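You operate a simulated robot arm through the tools that you are given. There is no shell and no other tool. Be economical: measure what you need, move in short steps, check, and stop when the job is done.

You run a simulated robot arm. Do the job below in one go: nothing can be reset, and whatever is moved stays where it is left.

JOB
Top up the carriage pot with grit and stand it on the black pot mat.
Fine: one fill, mix switch at GRIT; bring the carriage back to LOAD; leave the other starter pots.

It is judged by the outcome, as a careful person would: the job done as asked, and still so three seconds after it is handed in. It fails if anything else is knocked over, pushed out of place, dropped, spilled or broken.

ROBOT AND FRAMES
A 7-joint arm with a two-finger parallel gripper, fixed in place. Base frame: the origin is at the foot of the arm, x ahead of it, y to its left, z up; the work surface is at about z = 0.75. Readings come in m, rad, newtons and seconds.
With the tool pointing down near the work surface it reaches from about 0.2 to 0.68 m from the base axis. Its first joint turns from -1.152 to 1.152 rad. Payload 2.4 kg.
The TCP is the grasp point between the finger pads, 0.03 m short of the fingertips. In the tool frame z runs along the fingers and y along their closing line. Largest opening 0.094 m; finger width 0.028, thickness 0.01; the body of the gripper, 0.05 by 0.096 m, starts 0.055 m behind the TCP.
Orientation is that of the tool frame in the base frame, as [roll, pitch, yaw] about the fixed x, y, z axes, in that order (R = Rz(yaw) Ry(pitch) Rx(roll)). With the fingers straight down and closing along the base's y, the tool's x points along the base's -x, its y along +y and its z along -z.

CONTROLS
- The arm moves only by the tool drive_tool. Its argument "motion" is a list that holds one entry, the list of rows, each a list of 7 numbers: the shift along the tool's x, y, z in m, then the turn, a rotation vector about the tool's x, y, z in rad, then the opening, from 0 (shut) to 1 (fully open). In form: [[[tx, ty, tz, rx, ry, rz, gripper], ...]]. A call has 1 to 20 rows; each row is the pose to reach, as a shift and turn from the pose commanded when the call began, along the tool's axes at that moment. Each row takes 0.2 s and may step no farther than 0.05 m and 0.15 rad from the row before; otherwise, or with a gripper value out of range, the whole call is refused. Where a pose cannot be reached the arm comes as near as it can. A force on the tool above 40 N (or 10 N above the force at the start of the call, whichever is more), or a blocked arm, ends the call early, and 0.2 s more pass. Each finger travels about 0.153 m/s and halts on what it meets, pressing with about 30 N; the grip force reading is that of the motor and also rises with nothing between the fingers. The clock runs only during rows and for 0.2 s after the last one: add rows that repeat a pose to give the fingers time. It gives the time, the measured TCP pose, the force on the tool (base axes), the opening and the grip force at its end, in the units of the frame above (readings bear some noise), with the torque about the TCP (base axes, N m) and any sound that the robot's microphone picked up.
- Cameras (640 x 400 px; columns grow to the right, rows downward): "scene" is fixed at [0.0313, 0.4683, 1.4465]; the picture's right is [-0.80, -0.60, 0.00], its down [-0.33, 0.44, -0.83] and it looks along [0.50, -0.67, -0.55] (base axes); focal length 337 px, centre (320, 200). "wrist" rides on the gripper at [0.076, 0.014, -0.103] in the tool frame; the picture's right is [-0.18, 0.98, 0.00], its down [-0.75, -0.14, -0.64] and it looks along [-0.63, -0.12, 0.77] (tool axes); focal length 243 px, centre (320, 200). There is no depth. A picture from a camera that has moved, and an enlarged one, comes with that camera's place and axes in the base frame and with its lens.
- grab_frame(camera): a new picture of that camera. It takes no simulated time.
- zoom(camera, box): a new picture of the part [left, top, right, bottom] of that camera's present view, enlarged. It takes no simulated time.
- job_done(): hands the job in; it is judged then, once.

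Go step by step. Nothing tells you positions but the pictures and the camera data: compare them with the known pose of the tool, close in by small moves and look again before you grip or let go. The budget is 120 turns and 76 pictures, counting those below and the enlarged ones. Unless the task says otherwise, let go and move clear before handing in, and close with one line.

The tools are called after "Request:" as name(argument=value, ...) on one line, values as JSON. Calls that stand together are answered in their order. drive_tool: Moves the arm, as the interface text tells. Its arguments: {"type":"object","properties":{"motion":{"type":"array","items":{"type":"array","items":{"type":"array","items":{"type":"number"}}}}},"required":["motion"]} The other tools are called the same way: grab_frame (camera) takes a picture; zoom (camera, box) takes an enlarged picture of a part of a camera's view; job_done () hands the job in.

At the start:

```text
clock: 0.0
ee_pos: [0.2788, -0.2065, 1.2243]
ee_rot: [-3.141, 0.001, -3.141]
force: [-1.3, -0.7, -0.6]
torque: [-0.01, -0.01, -0.01]
opening: 0.0941
grasp_force: 0.0
```

scene: 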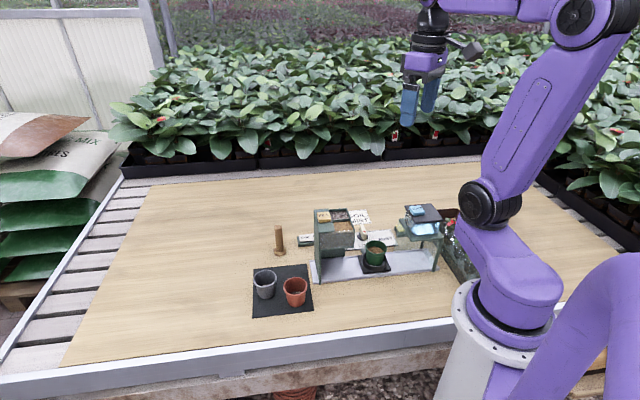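
wrist: 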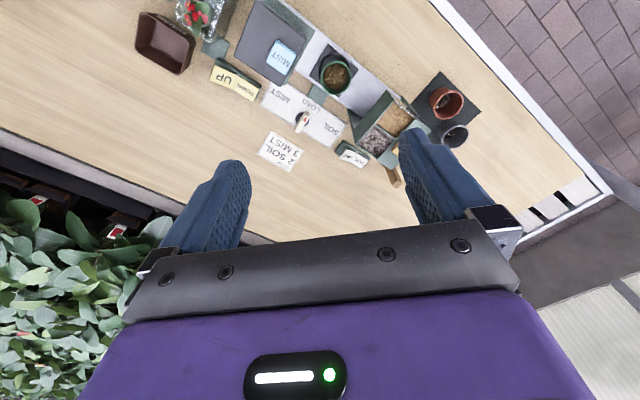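

I see a small filling machine with a green pot on a carriage, a black mat holding two pots, and some labels. I'll zoom in to read everything.

Request:
zoom(camera="scene", box=[240, 190, 480, 330])

Request:
zoom(camera="wrist", box=[200, 0, 360, 100])

Request:
zoom(camera="wrist", box=[250, 70, 490, 190])

```text
2.67 times, centred on (360, 260) of scene
camera zoom: at [0.0313, 0.4683, 1.4465], right [-0.8, -0.6, 0.0], down [-0.33, 0.44, -0.83], along [0.5, -0.67, -0.55], focal length 900 px, centre (213, 40)
```

zoom: 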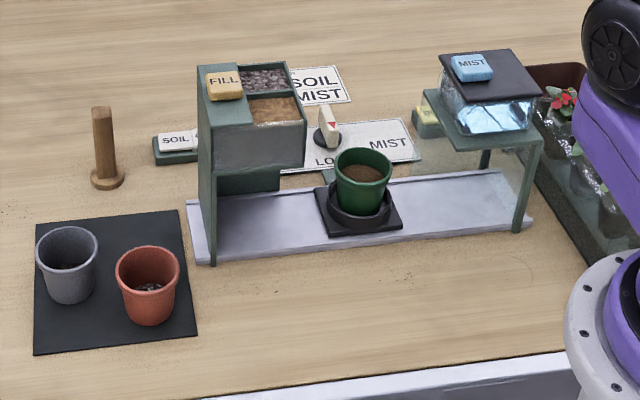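

```text
4.00 times, centred on (280, 50) of wrist
camera zoom: at [0.2021, -0.1915, 1.3277], right [0.18, 0.98, 0.0], down [0.75, -0.14, 0.64], along [0.63, -0.12, -0.77], focal length 970 px, centre (480, 800)
```

zoom: 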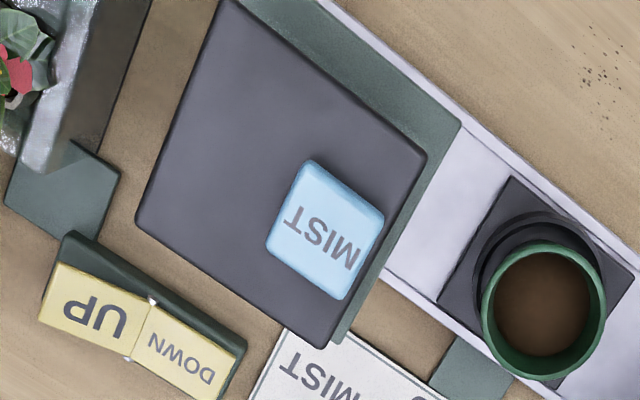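

```text
2.67 times, centred on (370, 130) of wrist
camera zoom: at [0.2021, -0.1915, 1.3277], right [0.18, 0.98, 0.0], down [0.75, -0.14, 0.64], along [0.63, -0.12, -0.77], focal length 647 px, centre (187, 387)
```

zoom: 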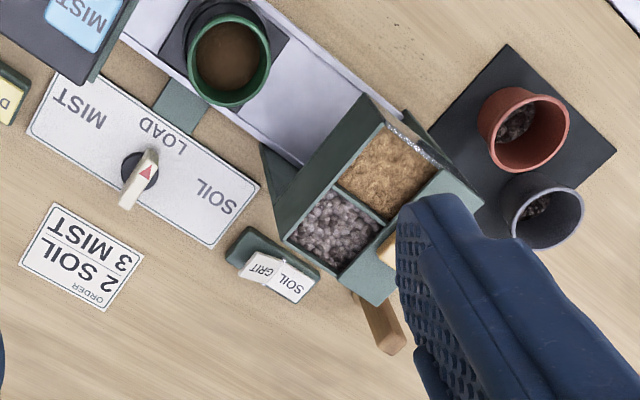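

The knob, switches and hopper need a closer look. I'll shut the fingers and lower the tool partway for a better view.

Request:
drive_tool(motion=[[[0, 0, 0.04, 0, 0, 0, 0.5], [0, 0, 0.08, 0, 0, 0, 0], [0, 0, 0.12, 0, 0, 0, 0], [0, 0, 0.16, 0, 0, 0, 0]]])

Request:
grab_frame(camera="wrist")

```text
clock: 1.0
ee_pos: [0.2779, -0.2055, 1.062]
ee_rot: [3.141, 0.001, -3.142]
force: [-0.1, 0.4, 0.7]
torque: [0.0, 0.02, 0.0]
opening: 0.0002
grasp_force: 30.2
```

```text
70 pictures are left
camera wrist: at [0.2005, -0.1921, 1.1667], right [0.18, 0.98, 0.0], down [0.75, -0.14, 0.64], along [0.63, -0.12, -0.77], focal length 243 px, centre (320, 200)
```

wrist: 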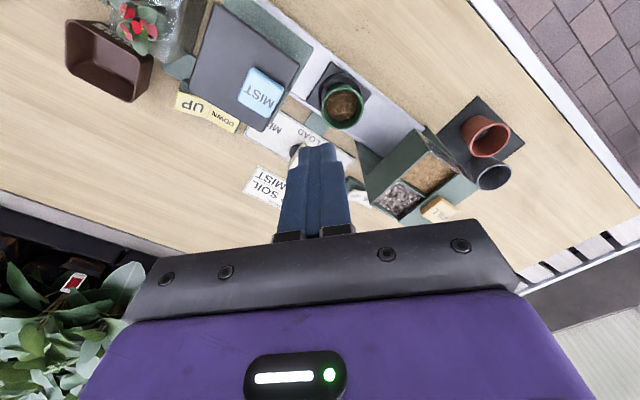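

The shut finger hides the knob, so I'll shift sideways and look again.

Request:
zoom(camera="wrist", box=[340, 80, 540, 230])

Request:
drive_tool(motion=[[[0, -0.045, 0, 0, 0, 0, 0], [0, -0.09, 0.03, 0, 0, 0, 0], [0, -0.12, 0.06, 0, 0, 0, 0]]])

Request:
zoom(camera="wrist", box=[240, 40, 480, 190])

```text
2.67 times, centred on (440, 155) of wrist
camera zoom: at [0.2005, -0.1921, 1.1667], right [0.18, 0.98, 0.0], down [0.75, -0.14, 0.64], along [0.63, -0.12, -0.77], focal length 647 px, centre (0, 320)
```

zoom: 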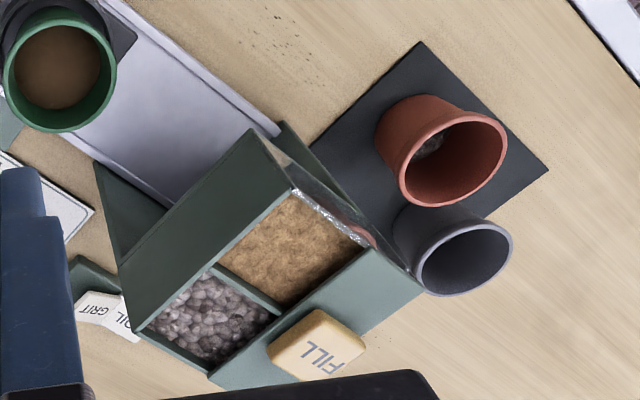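

```text
refused: row 2 steps farther than a row can; nothing moved
```

```text
2.67 times, centred on (360, 115) of wrist
camera zoom: at [0.2005, -0.1921, 1.1667], right [0.18, 0.98, 0.0], down [0.75, -0.14, 0.64], along [0.63, -0.12, -0.77], focal length 647 px, centre (213, 427)
```

zoom: 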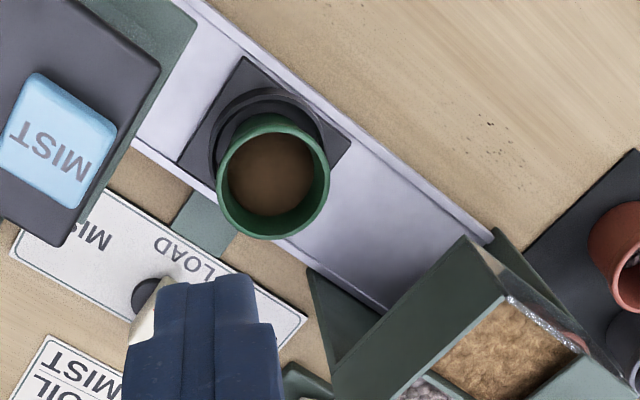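

Request:
drive_tool(motion=[[[0, -0.035, 0.02, 0, 0, 0, 0], [0, -0.07, 0.04, 0, 0, 0, 0], [0, -0.105, 0.06, 0, 0, 0, 0], [0, -0.14, 0.06, 0, 0, 0, 0]]])

Request:
zoom(camera="wrist", box=[290, 40, 530, 190])

```text
clock: 2.0
ee_pos: [0.2782, -0.3468, 1.0016]
ee_rot: [-3.141, 0.0, 3.141]
force: [-0.6, -0.1, 0.2]
torque: [-0.01, 0.0, -0.02]
opening: 0.0
grasp_force: 29.6
```

```text
2.67 times, centred on (410, 115) of wrist
camera zoom: at [0.2022, -0.3322, 1.1054], right [0.18, 0.98, 0.0], down [0.75, -0.14, 0.64], along [0.63, -0.12, -0.77], focal length 647 px, centre (80, 427)
```

zoom: 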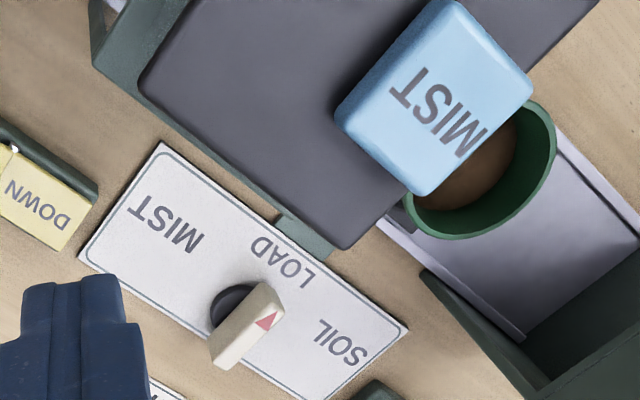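

Request:
zoom(camera="scene", box=[290, 200, 410, 275])

Request:
zoom(camera="wrist", box=[420, 100, 600, 220])

```text
5.33 times, centred on (350, 238) of scene
camera zoom: at [0.0313, 0.4683, 1.4465], right [-0.8, -0.6, 0.0], down [-0.33, 0.44, -0.83], along [0.5, -0.67, -0.55], focal length 1799 px, centre (160, 0)
```

zoom: 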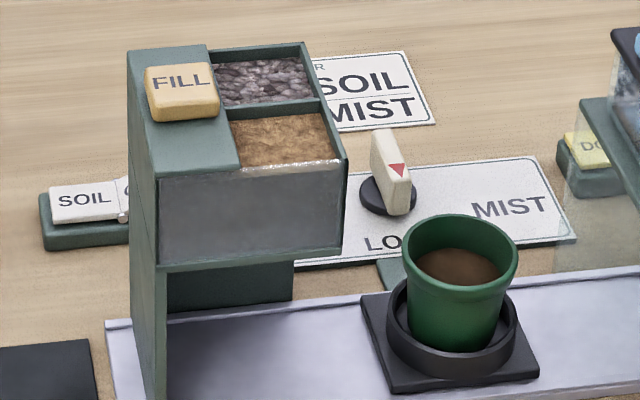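

```text
3.33 times, centred on (510, 160) of wrist
camera zoom: at [0.2022, -0.3322, 1.1054], right [0.18, 0.98, 0.0], down [0.75, -0.14, 0.64], along [0.63, -0.12, -0.77], focal length 809 px, centre (-313, 333)
```

zoom: 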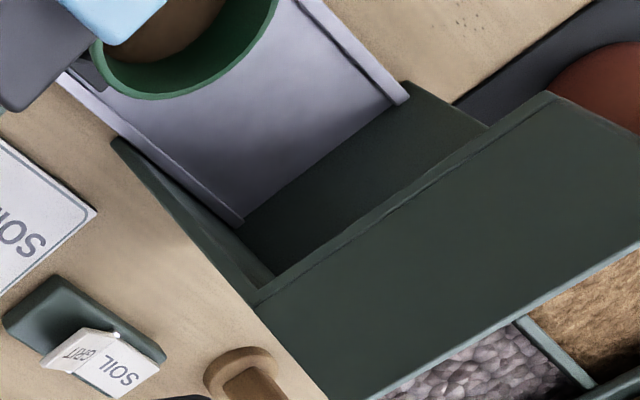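

The rocker (SOIL/GRIT) is at about (0.53, -0.17), the knob at about (0.406, -0.276) and FILL at about (0.413, -0.091, 0.95). I'll yaw +45° and move to where I can check the rocker's state.

Request:
drive_tool(motion=[[[-0.04, 0.006, 0, 0, 0, -0.13, 0], [-0.08, 0.012, 0, 0, 0, -0.26, 0], [-0.12, 0.018, 0, 0, 0, -0.39, 0], [-0.16, 0.024, 0, 0, 0, -0.52, 0], [-0.2, 0.03, 0, 0, 0, -0.65, 0], [-0.232, 0.037, 0, 0, 0, -0.785, 0]]])

Request:
grab_frame(camera="wrist")

```text
clock: 3.4
ee_pos: [0.5131, -0.3074, 1.0033]
ee_rot: [3.14, 0.0, -2.351]
force: [0.4, 0.6, 0.9]
torque: [0.01, 0.02, 0.01]
opening: 0.0001
grasp_force: 30.2
```

```text
64 pictures are left
camera wrist: at [0.4485, -0.3524, 1.1079], right [-0.57, 0.82, 0.0], down [0.63, 0.43, 0.64], along [0.53, 0.36, -0.77], focal length 243 px, centre (320, 200)
```

wrist: 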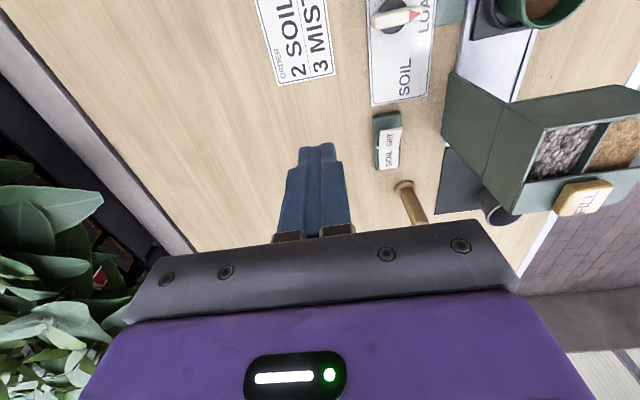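

Request:
zoom(camera="wrist", box=[350, 90, 450, 190])

Request:
zoom(camera="scene", box=[290, 225, 330, 255])

Request:
zoom(camera="wrist", box=[360, 0, 460, 110])

```text
4.00 times, centred on (400, 140) of wrist
camera zoom: at [0.4485, -0.3524, 1.1079], right [-0.57, 0.82, 0.0], down [0.63, 0.43, 0.64], along [0.53, 0.36, -0.77], focal length 970 px, centre (0, 440)
```

zoom: 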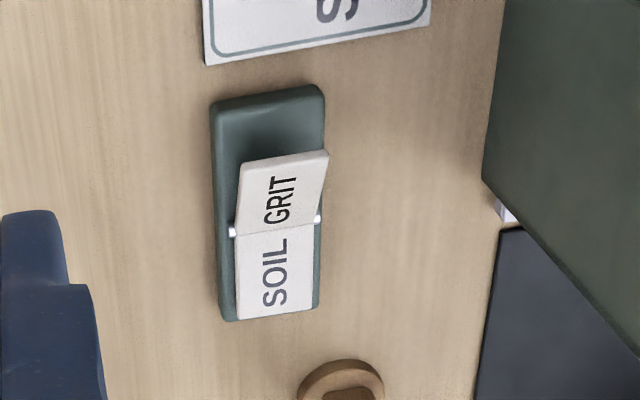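

```text
13.33 times, centred on (310, 240) of scene
camera zoom: at [0.0313, 0.4683, 1.4465], right [-0.8, -0.6, 0.0], down [-0.33, 0.44, -0.83], along [0.5, -0.67, -0.55], focal length 4498 px, centre (453, -333)
```

zoom: 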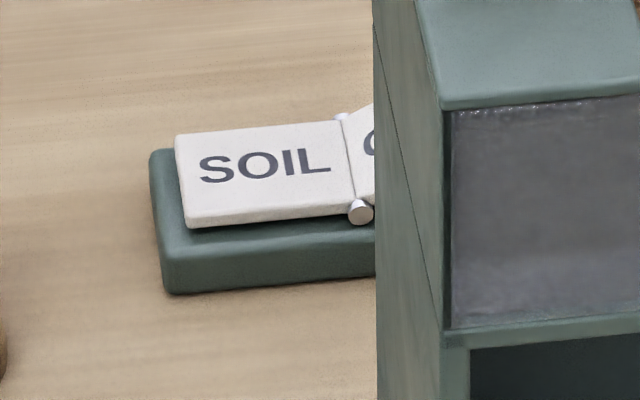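

```text
3.64 times, centred on (410, 55) of wrist
camera zoom: at [0.4485, -0.3524, 1.1079], right [-0.57, 0.82, 0.0], down [0.63, 0.43, 0.64], along [0.53, 0.36, -0.77], focal length 882 px, centre (-7, 727)
```

zoom: 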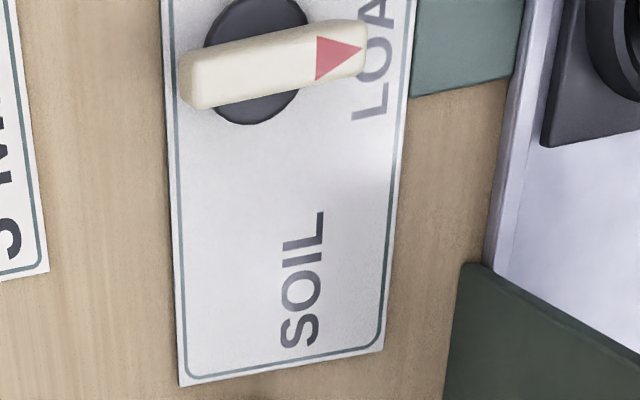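

GRIT is the raised side and SOIL is currently pressed in. I'll position the closed fingertips just above the outer end of GRIT.

Request:
drive_tool(motion=[[[-0.03, 0.028, 0, 0, 0, 0, 0], [-0.06, 0.056, 0, 0, 0, 0, 0], [-0.0872, 0.0844, 0, 0, 0, 0, 0], [-0.0872, 0.0844, 0.045, 0, 0, 0, 0], [-0.0872, 0.0844, 0.09, 0, 0, 0, 0], [-0.0872, 0.0844, 0.13, 0, 0, 0, 0], [-0.0872, 0.0844, 0.16, 0, 0, 0, 0]]])

Request:
grab_frame(camera="wrist")

Request:
grab_frame(camera="scene")

```text
clock: 5.0
ee_pos: [0.5166, -0.1882, 0.8422]
ee_rot: [-3.141, 0.0, -2.355]
force: [-0.3, 0.2, 0.1]
torque: [0.01, 0.0, 0.0]
opening: 0.0
grasp_force: 29.7
```

```text
60 pictures are left
camera wrist: at [0.452, -0.2316, 0.9467], right [-0.56, 0.83, 0.0], down [0.63, 0.43, 0.64], along [0.53, 0.36, -0.77], focal length 243 px, centre (320, 200)
```

wrist: 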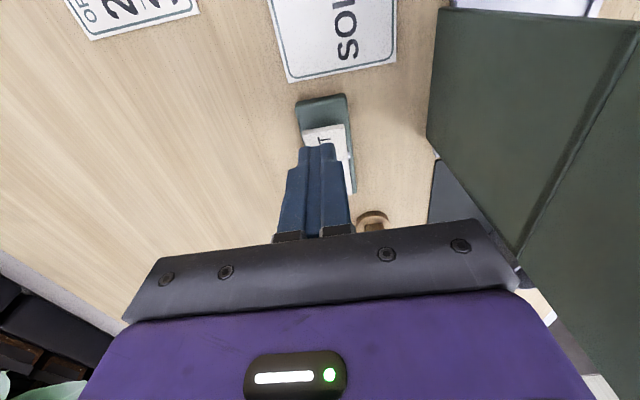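

```text
59 pictures are left
```

scene: 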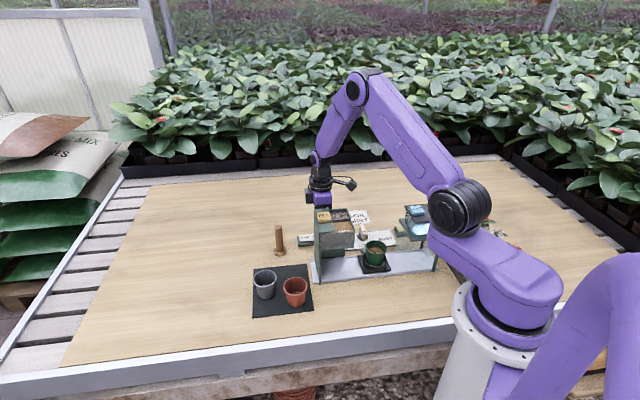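

Fingertips are aligned over GRIT, needing only a 4 mm correction. I'll press down slowly.

Request:
drive_tool(motion=[[[0, 0.004, 0.01, 0, 0, 0, 0], [0, 0.004, 0.018, 0, 0, 0, 0], [0, 0.004, 0.024, 0, 0, 0, 0], [0, 0.004, 0.029, 0, 0, 0, 0], [0, 0.004, 0.033, 0, 0, 0, 0], [0, 0.004, 0.037, 0, 0, 0, 0], [0, 0.004, 0.041, 0, 0, 0, 0]]])

```text
clock: 6.6
ee_pos: [0.5109, -0.1842, 0.8043]
ee_rot: [3.141, 0.001, -2.355]
force: [0.2, 0.5, 0.0]
torque: [0.0, 0.01, 0.04]
opening: 0.0
grasp_force: 29.7
```

Request:
drive_tool(motion=[[[0, 0, 0.003, 0, 0, 0, 0], [0, 0, 0.006, 0, 0, 0, 0], [0, 0, 0.009, 0, 0, 0, 0]]])

Request:
zoom(camera="wrist", box=[270, 80, 390, 200])

```text
clock: 7.2
ee_pos: [0.5111, -0.1856, 0.7997]
ee_rot: [3.139, 0.001, -2.357]
force: [-5.6, 2.4, 13.4]
torque: [0.22, -0.01, 0.07]
opening: 0.0002
grasp_force: 30.7
stopped in row 3: the force on the tool passed its limit at 48 N (the readings are from after the stop); the commanded pose is now the measured one
```

```text
3.33 times, centred on (330, 140) of wrist
camera zoom: at [0.4467, -0.2283, 0.9046], right [-0.57, 0.82, 0.0], down [0.63, 0.43, 0.64], along [0.53, 0.36, -0.77], focal length 809 px, centre (287, 400)
```

zoom: 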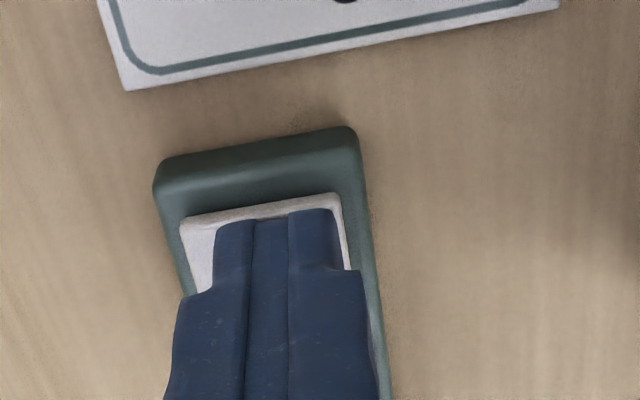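

The press has bottomed out. I'll lift off and check that the rocker stayed at GRIT.

Request:
drive_tool(motion=[[[0, 0, -0.04, 0, 0, 0, 0], [0, 0, -0.08, 0, 0, 0, 0], [0, -0.04, -0.1, 0, 0, 0, 0], [0, -0.08, -0.12, 0, 0, 0, 0]]])

Request:
zoom(camera="wrist", box=[320, 60, 480, 180])

```text
clock: 8.2
ee_pos: [0.568, -0.2425, 0.9228]
ee_rot: [-3.141, 0.001, -2.357]
force: [0.6, -0.1, 0.6]
torque: [0.0, 0.0, 0.03]
opening: 0.0
grasp_force: 30.6
```

```text
3.33 times, centred on (400, 120) of wrist
camera zoom: at [0.5041, -0.2862, 1.0272], right [-0.56, 0.83, 0.0], down [0.63, 0.43, 0.64], along [0.53, 0.36, -0.77], focal length 809 px, centre (53, 467)
```

zoom: 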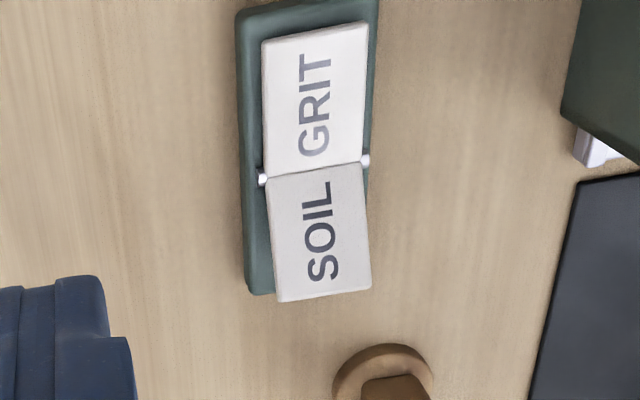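

GRIT is now pressed. Next I'll go above the knob, with the fingers set to straddle its bar at LOAD.

Request:
drive_tool(motion=[[[0.0, 0.0, -0.03, 0, 0, 0.14, 0], [0.015, 0.01, -0.03, 0, 0, 0.28, 0], [0.03, 0.02, -0.03, 0, 0, 0.42, 0], [0.045, 0.03, -0.03, 0, 0, 0.56, 0], [0.06, 0.04, -0.03, 0, 0, 0.7, 0], [0.075, 0.05, -0.03, 0, 0, 0.84, 0], [0.09, 0.06, -0.03, 0, 0, 0.98, 0], [0.105, 0.07, -0.03, 0, 0, 1.12, 0.2], [0.12, 0.08, -0.03, 0, 0, 1.26, 0.4], [0.135, 0.09, -0.03, 0, 0, 1.4, 0.6], [0.138, 0.091, -0.03, 0, 0, 1.5, 0.8], [0.138, 0.091, -0.03, 0, 0, 1.571, 0.8], [0.138, 0.091, -0.03, 0, 0, 1.571, 0.8]]])

Request:
grab_frame(camera="wrist")

```text
clock: 11.0
ee_pos: [0.406, -0.2735, 0.9509]
ee_rot: [-3.141, 0.0, 2.353]
force: [0.3, 0.3, 0.0]
torque: [0.01, 0.0, 0.0]
opening: 0.0752
grasp_force: 0.0
```

```text
56 pictures are left
camera wrist: at [0.3619, -0.2097, 1.0548], right [0.83, 0.56, 0.0], down [0.43, -0.63, 0.64], along [0.36, -0.53, -0.77], focal length 243 px, centre (320, 200)
```

wrist: 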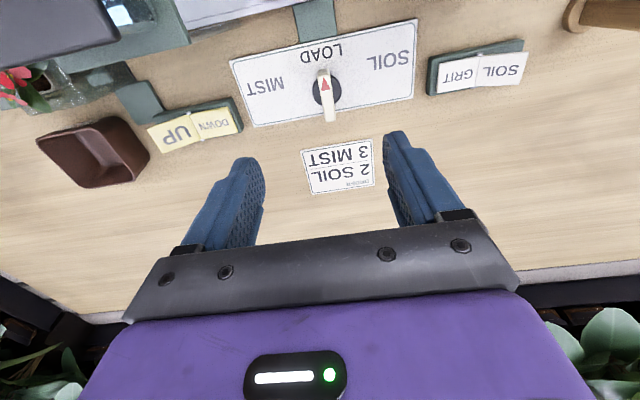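

Request:
drive_tool(motion=[[[-0.002, 0.002, 0.04, 0, 0, 0, 0.7], [-0.002, 0.002, 0.08, 0, 0, 0, 0.6], [-0.002, 0.002, 0.12, 0, 0, 0, 0.6]]])

Request:
grab_frame(camera="wrist")

Request:
zoom(camera="scene", box=[300, 180, 460, 280])

```text
clock: 11.8
ee_pos: [0.4093, -0.2746, 0.8286]
ee_rot: [-3.141, -0.001, 2.355]
force: [0.2, -0.6, 0.0]
torque: [-0.03, 0.02, 0.03]
opening: 0.0563
grasp_force: 0.1
```

```text
55 pictures are left
camera wrist: at [0.3645, -0.2111, 0.9317], right [0.83, 0.56, 0.0], down [0.43, -0.63, 0.64], along [0.36, -0.53, -0.77], focal length 243 px, centre (320, 200)
```

wrist: 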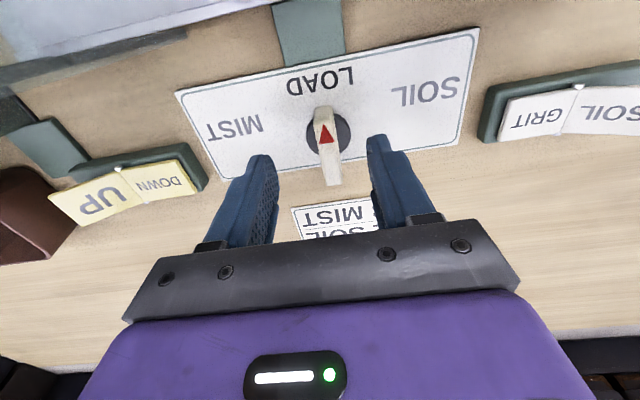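

```text
4.00 times, centred on (380, 230) of scene
camera zoom: at [0.0313, 0.4683, 1.4465], right [-0.8, -0.6, 0.0], down [-0.33, 0.44, -0.83], along [0.5, -0.67, -0.55], focal length 1349 px, centre (80, 80)
```

zoom: 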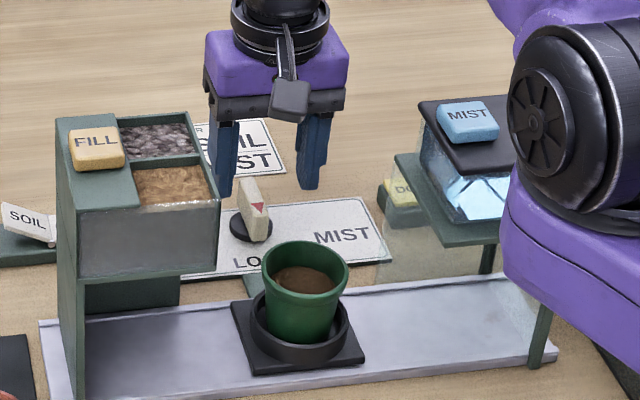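

Request:
zoom(camera="wrist", box=[240, 80, 400, 200])

```text
3.33 times, centred on (320, 140) of wrist
camera zoom: at [0.3645, -0.2111, 0.9317], right [0.83, 0.56, 0.0], down [0.43, -0.63, 0.64], along [0.36, -0.53, -0.77], focal length 809 px, centre (320, 400)
```

zoom: 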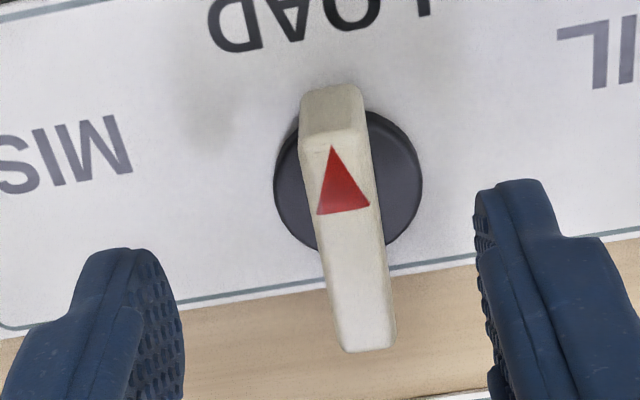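

The knob bar centre is at about (0.412, -0.272) with its top at z≈0.795. I'll descend 28 mm and close on it.

Request:
drive_tool(motion=[[[0, 0.004, 0.015, 0, 0, 0, 0.6], [0, 0.004, 0.027, 0, 0, 0, 0.6], [0, 0.004, 0.027, 0, 0, 0, 0.3], [0, 0.004, 0.027, 0, 0, 0, 0.1], [0, 0.004, 0.027, 0, 0, 0, 0.05], [0, 0.004, 0.027, 0, 0, 0, 0.05]]])

Request:
zoom(camera="wrist", box=[240, 80, 400, 200])

```text
clock: 13.2
ee_pos: [0.4106, -0.2694, 0.8037]
ee_rot: [-3.14, -0.001, 2.358]
force: [7.5, 6.1, -4.8]
torque: [-0.02, -0.22, 0.04]
opening: 0.0128
grasp_force: 44.7
```

```text
3.33 times, centred on (320, 140) of wrist
camera zoom: at [0.3676, -0.2065, 0.9062], right [0.82, 0.57, 0.0], down [0.43, -0.63, 0.64], along [0.36, -0.53, -0.77], focal length 809 px, centre (320, 400)
```

zoom: 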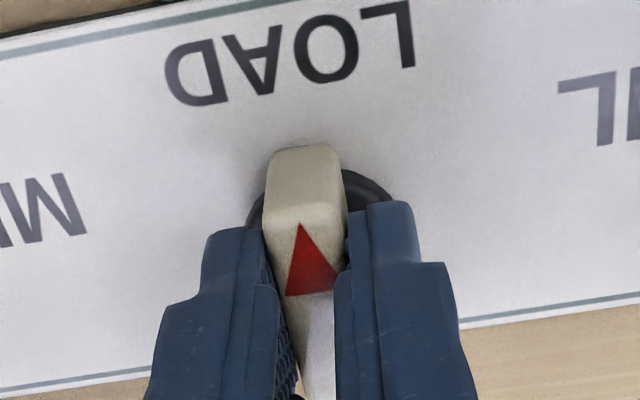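

Gripped. I'll turn the knob clockwise (seen from above) toward SOIL in steps.

Request:
drive_tool(motion=[[[0, 0.003, 0, 0, 0, 0.1, 0.05], [0, 0.003, 0, 0, 0, 0.2, 0.05], [0, 0.003, 0, 0, 0, 0.3, 0.05], [0, 0.003, 0, 0, 0, 0.4, 0.05], [0, 0.003, 0, 0, 0, 0.5, 0.05], [0, 0.003, 0, 0, 0, 0.6, 0.05]]])

Request:
zoom(camera="wrist", box=[200, 50, 440, 200])

Request:
zoom(camera="scene", box=[300, 180, 460, 280])

```text
clock: 14.6
ee_pos: [0.4142, -0.2708, 0.8035]
ee_rot: [3.14, 0.003, 1.757]
force: [3.6, -5.1, -5.1]
torque: [1.18, -1.29, 1.07]
opening: 0.013
grasp_force: 7.2
```

```text
2.67 times, centred on (320, 125) of wrist
camera zoom: at [0.4142, -0.1928, 0.9074], right [1.0, 0.0, 0.0], down [0.0, -0.76, 0.64], along [0.0, -0.64, -0.76], focal length 647 px, centre (320, 400)
```

zoom: 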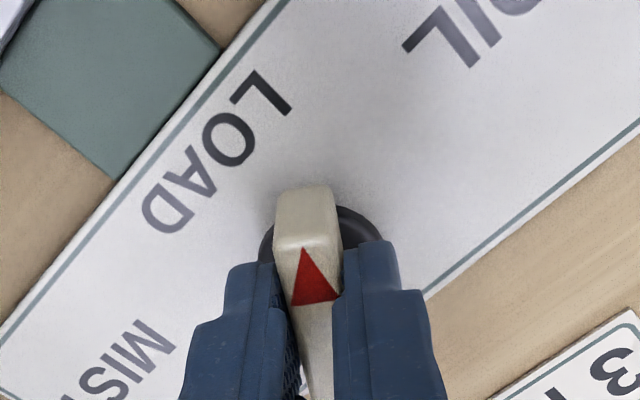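

```text
4.00 times, centred on (380, 230) of scene
camera zoom: at [0.0314, 0.4681, 1.4465], right [-0.8, -0.6, 0.0], down [-0.33, 0.44, -0.83], along [0.5, -0.67, -0.55], focal length 1349 px, centre (80, 80)
```

zoom: 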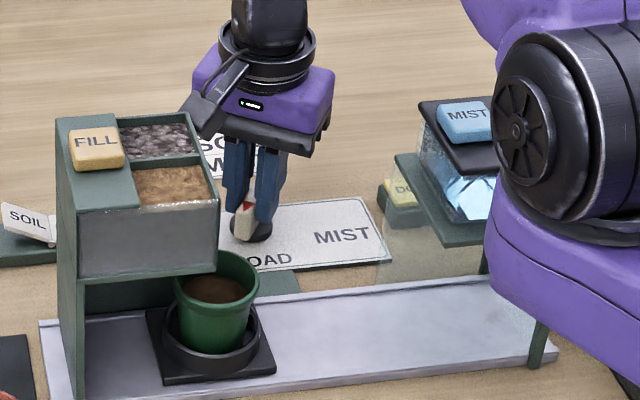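

The carriage follows the knob. I'll continue toward SOIL.

Request:
drive_tool(motion=[[[0, 0, 0, 0, 0, 0.1, 0.05], [0, 0, 0, 0, 0, 0.2, 0.05], [0, 0, 0, 0, 0, 0.3, 0.05], [0, 0, 0, 0, 0, 0.38, 0.05], [0, 0, 0, 0, 0, 0.45, 0.05]]])

Request:
grab_frame(camera="wrist")

Request:
zoom(camera="scene", box=[300, 180, 460, 280])

```text
clock: 15.8
ee_pos: [0.4165, -0.2715, 0.8041]
ee_rot: [3.137, 0.001, 1.308]
force: [14.6, -5.7, 13.4]
torque: [-0.94, 0.19, 0.32]
opening: 0.0127
grasp_force: 45.4
```

```text
49 pictures are left
camera wrist: at [0.4493, -0.2006, 0.9075], right [0.9, -0.43, 0.01], down [-0.34, -0.69, 0.64], along [-0.27, -0.58, -0.77], focal length 243 px, centre (320, 200)
```

wrist: 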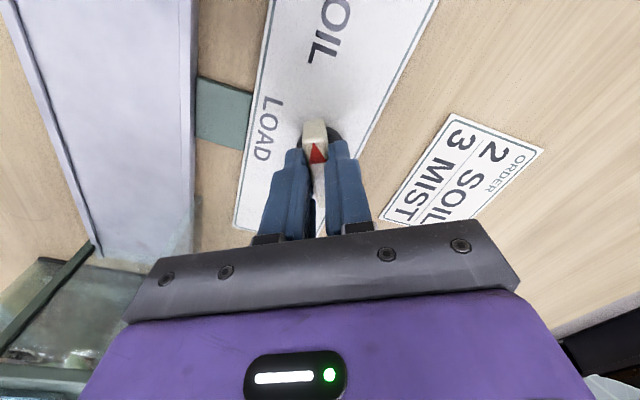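

```text
4.00 times, centred on (380, 230) of scene
camera zoom: at [0.0315, 0.4683, 1.4464], right [-0.8, -0.6, 0.0], down [-0.33, 0.44, -0.83], along [0.5, -0.67, -0.55], focal length 1349 px, centre (80, 80)
```

zoom: 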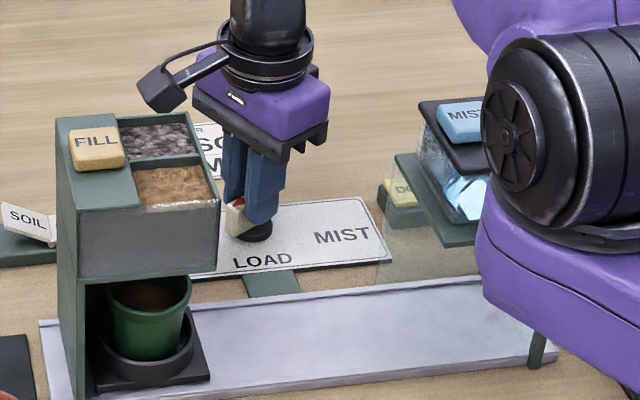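

Request:
drive_tool(motion=[[[0, 0, 0, 0, 0, 0.05, 0.05], [0, 0, 0, 0, 0, 0.1, 0.05], [0, 0, 0, 0, 0, 0.15, 0.05]]])

Request:
zoom(camera="scene", box=[300, 180, 460, 280])

```text
clock: 16.6
ee_pos: [0.4173, -0.2685, 0.8034]
ee_rot: [3.134, 0.002, 1.16]
force: [26.3, -4.9, -4.9]
torque: [-0.07, 0.09, 1.62]
opening: 0.017
grasp_force: 44.5
```

```text
4.00 times, centred on (380, 230) of scene
camera zoom: at [0.032, 0.4682, 1.4465], right [-0.8, -0.6, 0.0], down [-0.33, 0.44, -0.83], along [0.5, -0.67, -0.55], focal length 1349 px, centre (80, 80)
```

zoom: 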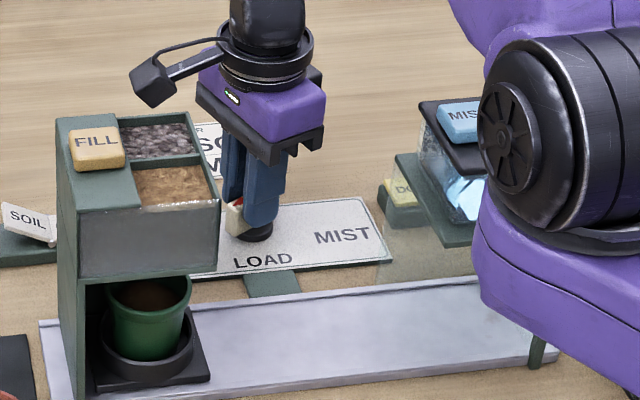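

The carriage has hit its end stop under the hopper. I'll relax the twist, release and rise clear.

Request:
drive_tool(motion=[[[0, 0, 0, 0, 0, -0.08, 0.05], [0, 0, 0, 0, 0, -0.15, 0.05], [0, 0, 0, 0, 0, -0.15, 0.2], [0, 0, 0, 0, 0, -0.15, 0.4], [0, 0, 0, 0, 0, -0.15, 0.5], [0, 0, -0.04, 0, 0, -0.15, 0.5], [0, 0, -0.08, 0, 0, -0.15, 0.5], [0, 0, -0.12, 0, 0, -0.15, 0.4], [0, 0, -0.16, 0, 0, -0.15, 0.3], [0, 0, -0.2, 0, 0, -0.15, 0.2]]])

Request:
zoom(camera="scene", box=[300, 180, 460, 280])

```text
clock: 18.8
ee_pos: [0.4142, -0.2692, 1.0049]
ee_rot: [-3.138, -0.003, 1.307]
force: [0.1, 0.4, 0.0]
torque: [-0.05, 0.0, 0.02]
opening: 0.0188
grasp_force: 0.1
```

```text
4.00 times, centred on (380, 230) of scene
camera zoom: at [0.0313, 0.4683, 1.4465], right [-0.8, -0.6, 0.0], down [-0.33, 0.44, -0.83], along [0.5, -0.67, -0.55], focal length 1349 px, centre (80, 80)
```

zoom: 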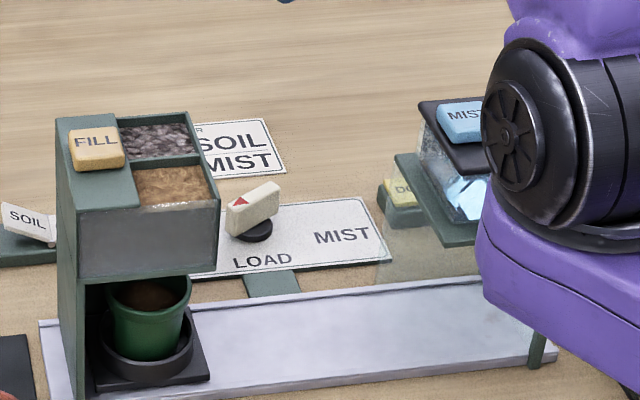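

The carriage holds at the fill position. Now I'll move above the FILL button with the fingers shut.

Request:
drive_tool(motion=[[[0.04, -0.01, -0.02, 0, 0, 0, 0], [0.08, -0.02, -0.04, 0, 0, 0, 0], [0.12, -0.03, -0.04, 0, 0, 0, 0], [0.16, -0.037, -0.04, 0, 0, 0, 0], [0.1766, -0.0413, -0.03, 0, 0, 0, 0], [0.1766, -0.0413, -0.03, 0, 0, 0, 0]]])

Request:
grab_frame(camera="wrist")

```text
clock: 20.2
ee_pos: [0.4192, -0.0869, 1.0333]
ee_rot: [-3.141, -0.001, 1.308]
force: [0.1, 1.3, 0.5]
torque: [0.05, 0.02, -0.01]
opening: 0.0
grasp_force: 30.5
```

```text
45 pictures are left
camera wrist: at [0.4525, -0.0167, 1.1365], right [0.9, -0.43, 0.0], down [-0.33, -0.69, 0.64], along [-0.28, -0.58, -0.77], focal length 243 px, centre (320, 200)
```

wrist: 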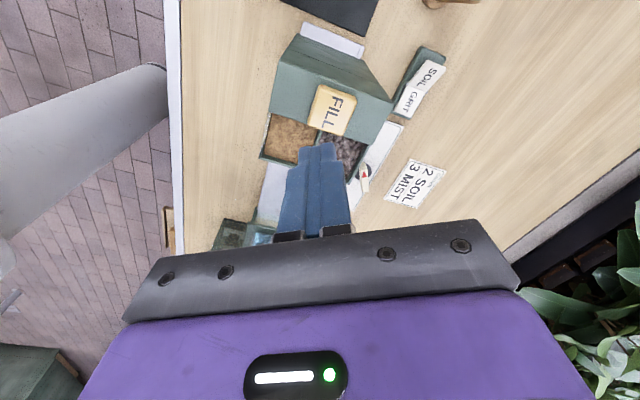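

Request:
drive_tool(motion=[[[0.009, 0.0108, 0.02, 0, 0, 0, 0], [0.009, 0.0108, 0.038, 0, 0, 0, 0]]])

Request:
zoom(camera="wrist", box=[260, 80, 400, 200])

```text
clock: 20.8
ee_pos: [0.4315, -0.0817, 0.9967]
ee_rot: [3.14, 0.0, 1.306]
force: [0.7, -0.4, 0.3]
torque: [-0.01, -0.01, 0.0]
opening: 0.0
grasp_force: 29.8
```

```text
3.33 times, centred on (330, 140) of wrist
camera zoom: at [0.4653, -0.012, 1.1006], right [0.9, -0.43, 0.0], down [-0.33, -0.69, 0.64], along [-0.28, -0.58, -0.77], focal length 809 px, centre (287, 400)
```

zoom: 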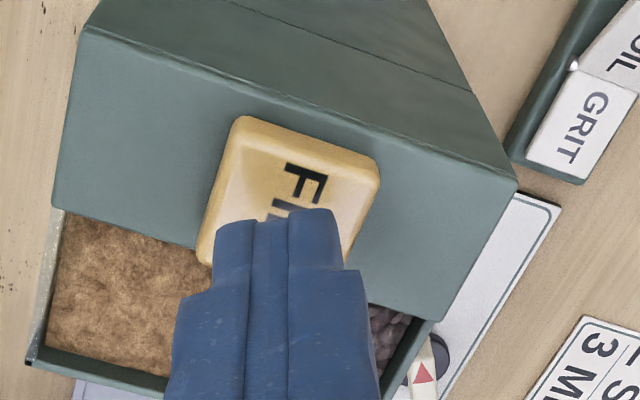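

Request:
drive_tool(motion=[[[0.005, 0.002, 0.01, 0, 0, 0, 0], [0.005, 0.002, 0.014, 0, 0, 0, 0], [0.005, 0.002, 0.018, 0, 0, 0, 0]]])

```text
clock: 21.6
ee_pos: [0.436, -0.0777, 0.9794]
ee_rot: [3.141, 0.0, 1.307]
force: [0.3, 0.2, 0.2]
torque: [-0.01, 0.0, 0.0]
opening: 0.0001
grasp_force: 29.5
```

Still no contact; the tips are at z≈0.949. I'll press a few millimetres more and then retract in the same call.

Request:
drive_tool(motion=[[[0, 0, 0.003, 0, 0, 0, 0], [0, 0, 0.006, 0, 0, 0, 0], [0, 0, 0.009, 0, 0, 0, 0]]])

```text
clock: 22.4
ee_pos: [0.4361, -0.0764, 0.9684]
ee_rot: [3.141, -0.001, 1.307]
force: [-0.5, 1.5, 10.9]
torque: [0.02, 0.03, -0.07]
opening: 0.0
grasp_force: 29.8
heard: click
```

Click heard. I'll lift straight off and check what happened.

Request:
drive_tool(motion=[[[0, 0, -0.03, 0, 0, 0, 0], [0, 0, -0.07, 0, 0, 0, 0], [0, 0, -0.09, 0, 0, 0, 0], [0, 0, -0.09, 0, 0, 0, 0], [0, 0, -0.09, 0, 0, 0, 0]]])

Request:
zoom(camera="scene", box=[300, 180, 460, 280])

```text
clock: 23.6
ee_pos: [0.4362, -0.0766, 1.0567]
ee_rot: [3.141, 0.0, 1.305]
force: [0.4, 0.6, -0.3]
torque: [0.02, 0.0, -0.02]
opening: 0.0
grasp_force: 30.0
```

```text
4.00 times, centred on (380, 230) of scene
camera zoom: at [0.0313, 0.4683, 1.4465], right [-0.8, -0.6, 0.0], down [-0.33, 0.44, -0.83], along [0.5, -0.67, -0.55], focal length 1349 px, centre (80, 80)
```

zoom: 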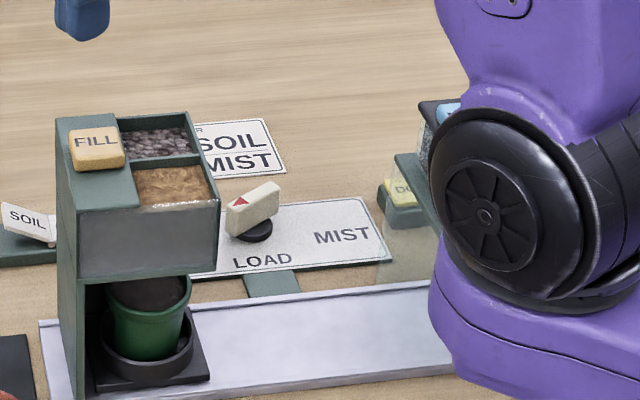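

Request:
zoom(camera="scene", box=[310, 235, 360, 280])

```text
8.89 times, centred on (335, 258) of scene
camera zoom: at [0.0313, 0.4683, 1.4465], right [-0.8, -0.6, 0.0], down [-0.33, 0.44, -0.83], along [0.5, -0.67, -0.55], focal length 2998 px, centre (187, -311)
```

zoom: 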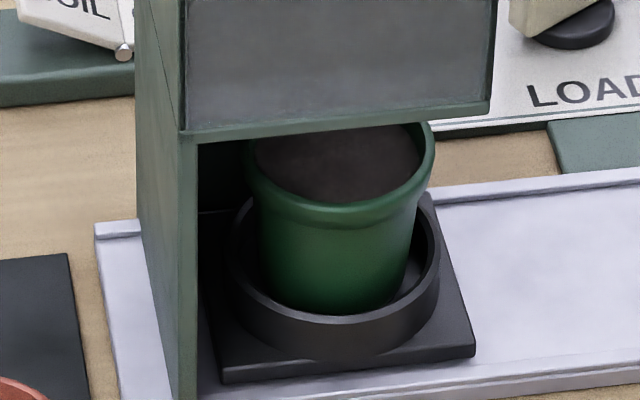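

The pot took a grey grit fill. Now back to the knob to return the carriage to LOAD.

Request:
drive_tool(motion=[[[-0.04, 0.006, 0, 0, 0, 0, 0.1], [-0.08, 0.012, 0, 0, 0, 0, 0.3], [-0.12, 0.018, 0, 0, 0, 0, 0.5], [-0.16, 0.024, 0.02, 0, 0, 0, 0.5], [-0.195, 0.028, 0.04, 0, 0, 0, 0.5], [-0.195, 0.028, 0.08, 0, 0, 0, 0.5], [-0.195, 0.028, 0.12, 0, 0, 0, 0.5], [-0.195, 0.028, 0.16, 0, 0, 0, 0.5], [-0.195, 0.028, 0.2, 0, 0, 0, 0.5], [-0.195, 0.028, 0.22, 0, 0, 0, 0.5]]])

Request:
zoom(camera="wrist", box=[240, 80, 400, 200])

```text
clock: 25.8
ee_pos: [0.413, -0.2736, 0.8369]
ee_rot: [-3.141, 0.0, 1.307]
force: [-0.7, 0.1, 0.5]
torque: [0.02, -0.03, -0.02]
opening: 0.047
grasp_force: 0.1
```

```text
3.33 times, centred on (320, 140) of wrist
camera zoom: at [0.4465, -0.2038, 0.9407], right [0.9, -0.43, 0.0], down [-0.33, -0.69, 0.64], along [-0.28, -0.58, -0.77], focal length 809 px, centre (320, 400)
```

zoom: 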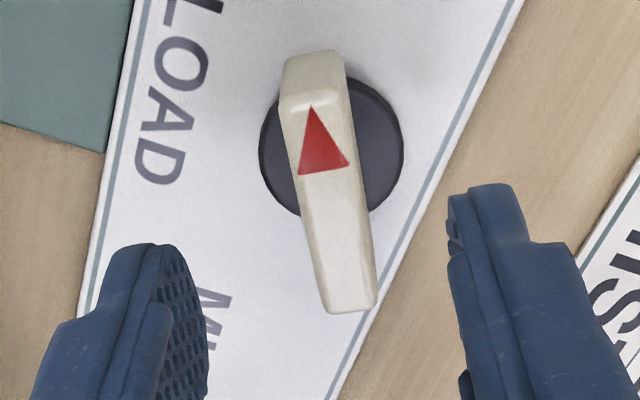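

Request:
drive_tool(motion=[[[0, 0.003, 0.018, 0, 0, 0, 0.5], [0, 0.003, 0.034, 0, 0, 0, 0.5], [0, 0.003, 0.034, 0, 0, 0, 0.25], [0, 0.003, 0.034, 0, 0, 0, 0.05], [0, 0.003, 0.034, 0, 0, 0, 0.05], [0, 0.003, 0.034, 0, 0, -0.1, 0.05], [0, 0.003, 0.034, 0, 0, -0.2, 0.05], [0, 0.003, 0.034, 0, 0, -0.3, 0.05], [0, 0.003, 0.034, 0, 0, -0.4, 0.05], [0, 0.003, 0.034, 0, 0, -0.5, 0.05], [0, 0.003, 0.034, 0, 0, -0.6, 0.05], [0, 0.003, 0.034, 0, 0, -0.7, 0.05], [0, 0.003, 0.034, 0, 0, -0.8, 0.05], [0, 0.003, 0.034, 0, 0, -0.9, 0.05], [0, 0.003, 0.034, 0, 0, -1.0, 0.05], [0, 0.003, 0.034, 0, 0, -1.048, 0.05], [0, 0.003, 0.034, 0, 0, -1.048, 0.05]]])

Request:
zoom(camera="scene", box=[300, 180, 460, 280])

Request:
zoom(camera="wrist", box=[240, 80, 400, 200])

```text
clock: 29.4
ee_pos: [0.4161, -0.2738, 0.8041]
ee_rot: [3.139, -0.001, 2.357]
force: [13.8, 0.6, -18.8]
torque: [0.63, 0.34, 0.04]
opening: 0.0128
grasp_force: 45.1
```

```text
4.00 times, centred on (380, 230) of scene
camera zoom: at [0.0319, 0.4681, 1.4465], right [-0.8, -0.6, 0.0], down [-0.33, 0.44, -0.83], along [0.5, -0.67, -0.55], focal length 1349 px, centre (80, 80)
```

zoom: 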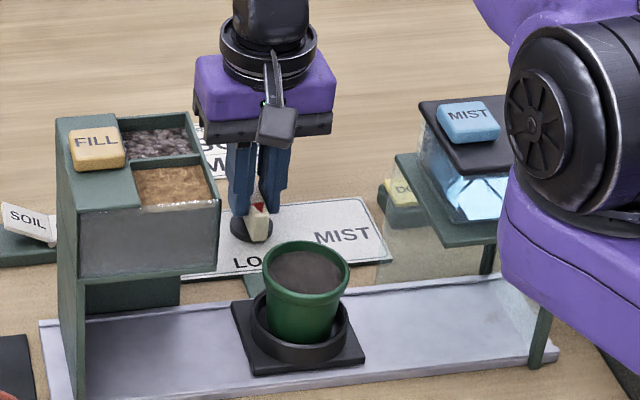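

```text
3.33 times, centred on (320, 140) of wrist
camera zoom: at [0.372, -0.2108, 0.9075], right [0.82, 0.57, 0.0], down [0.43, -0.63, 0.64], along [0.36, -0.53, -0.77], focal length 809 px, centre (320, 400)
```

zoom: 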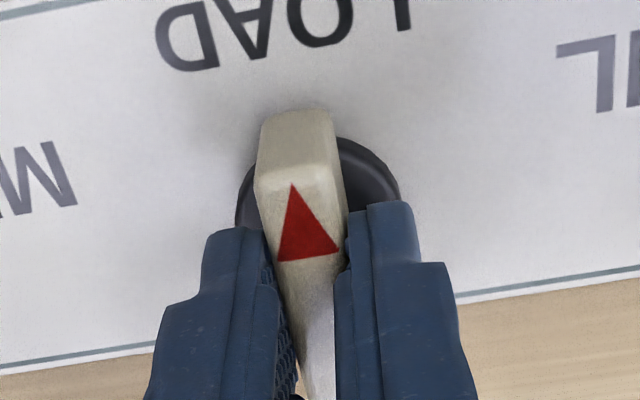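

The carriage is back at LOAD exactly as before. I'll release the knob, rise, and recheck.

Request:
drive_tool(motion=[[[0, -0.001, 0, 0, 0, 0, 0.2], [0, -0.001, 0, 0, 0, 0, 0.5], [0, -0.001, 0, 0, 0, 0, 0.5], [0, 0, -0.04, 0, 0, 0, 0.5], [0, 0, -0.08, 0, 0, 0, 0.5], [0, 0, -0.12, 0, 0, 0, 0.5], [0, 0, -0.16, 0, 0, 0, 0.5], [0, 0, -0.2, 0, 0, 0, 0.5]]])

Request:
zoom(camera="scene", box=[240, 190, 440, 330])

```text
clock: 31.2
ee_pos: [0.4156, -0.2746, 1.0041]
ee_rot: [3.141, -0.002, 2.354]
force: [-0.2, 0.2, 0.3]
torque: [0.0, 0.02, 0.02]
opening: 0.0469
grasp_force: 0.0
```

```text
2.86 times, centred on (340, 260) of scene
camera zoom: at [0.0313, 0.4683, 1.4465], right [-0.8, -0.6, 0.0], down [-0.33, 0.44, -0.83], along [0.5, -0.67, -0.55], focal length 964 px, centre (263, 29)
```

zoom: 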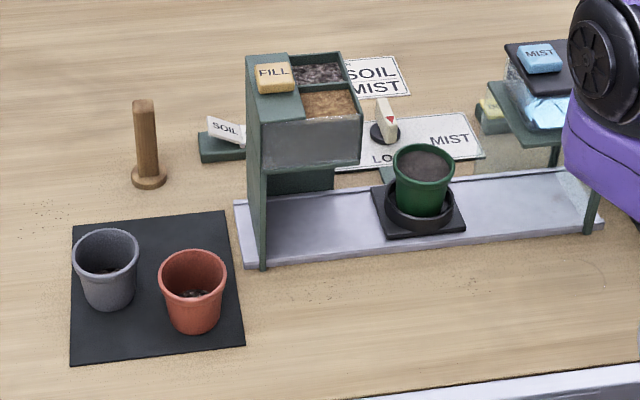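

Everything looks right: grit on top, carriage at LOAD, knob aligned. Next I'll move above the pot with open fingers closing along the track.

Request:
drive_tool(motion=[[[0.045, 0, 0, 0, 0, 0, 0.7], [0.09, 0, 0, 0, 0, 0, 0.9], [0.1345, 0, 0, 0, 0, 0, 0.9], [0.1345, 0, 0.03, 0, 0, 0, 0.9], [0.1345, 0, 0.03, 0, 0, 0, 0.9]]])

Request:
grab_frame(camera="wrist")

Request:
zoom(camera="scene", box=[300, 180, 460, 280])

```text
clock: 32.4
ee_pos: [0.3208, -0.1782, 0.9742]
ee_rot: [3.141, 0.0, 2.357]
force: [-0.1, 0.0, 0.9]
torque: [-0.02, -0.01, 0.01]
opening: 0.0848
grasp_force: 0.0
```

```text
37 pictures are left
camera wrist: at [0.2755, -0.1141, 1.0776], right [0.83, 0.56, 0.0], down [0.43, -0.63, 0.64], along [0.36, -0.53, -0.77], focal length 243 px, centre (320, 200)
```

wrist: 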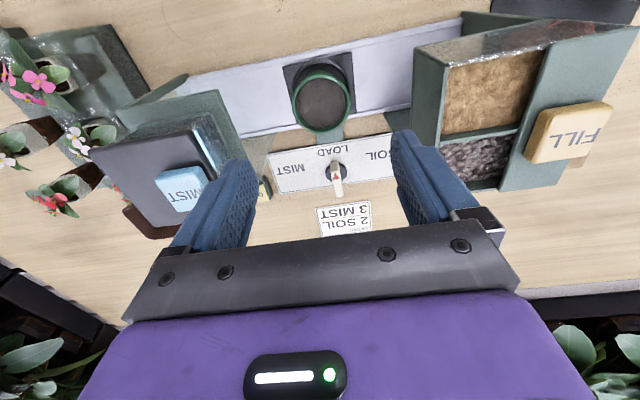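

```text
4.00 times, centred on (380, 230) of scene
camera zoom: at [0.0313, 0.4683, 1.4465], right [-0.8, -0.6, 0.0], down [-0.33, 0.44, -0.83], along [0.5, -0.67, -0.55], focal length 1349 px, centre (80, 80)
```

zoom: 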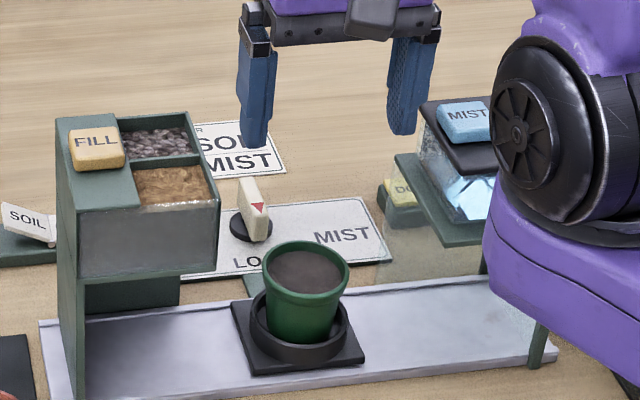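

Pot rim centre is at about (0.322, -0.178, 0.8365), nearly under the tool. I'll descend partway and check clearances to the hopper and mist unit.

Request:
drive_tool(motion=[[[-0.001, 0.001, 0.03, 0, 0, 0, 0.8], [-0.001, 0.001, 0.06, 0, 0, 0, 0.8], [-0.001, 0.001, 0.09, 0, 0, 0, 0.8]]])

Request:
grab_frame(camera="wrist")

Request:
zoom(camera="scene", box=[300, 180, 460, 280])

```text
clock: 33.2
ee_pos: [0.3186, -0.1777, 0.8885]
ee_rot: [-3.141, -0.001, 2.354]
force: [0.4, 0.3, 0.3]
torque: [-0.03, -0.02, 0.0]
opening: 0.0752
grasp_force: 0.0
```

```text
35 pictures are left
camera wrist: at [0.274, -0.1146, 0.991], right [0.83, 0.56, 0.0], down [0.43, -0.63, 0.64], along [0.36, -0.53, -0.77], focal length 243 px, centre (320, 200)
```

wrist: 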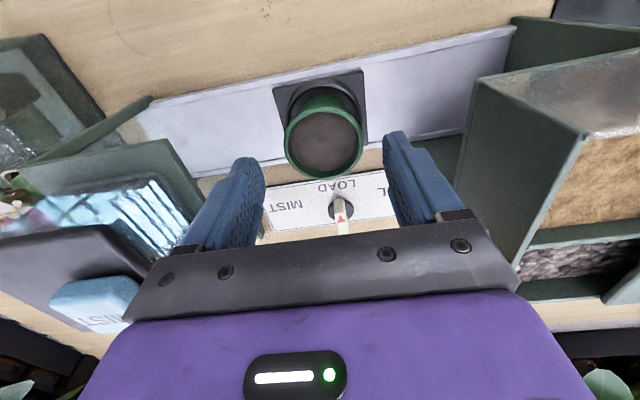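

```text
4.00 times, centred on (380, 230) of scene
camera zoom: at [0.0313, 0.4683, 1.4465], right [-0.8, -0.6, 0.0], down [-0.33, 0.44, -0.83], along [0.5, -0.67, -0.55], focal length 1349 px, centre (80, 80)
```

zoom: 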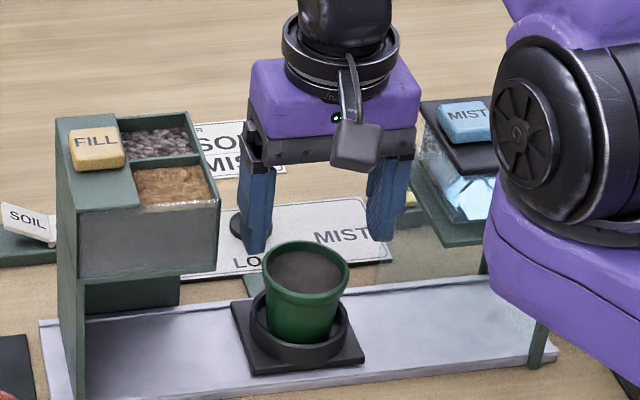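

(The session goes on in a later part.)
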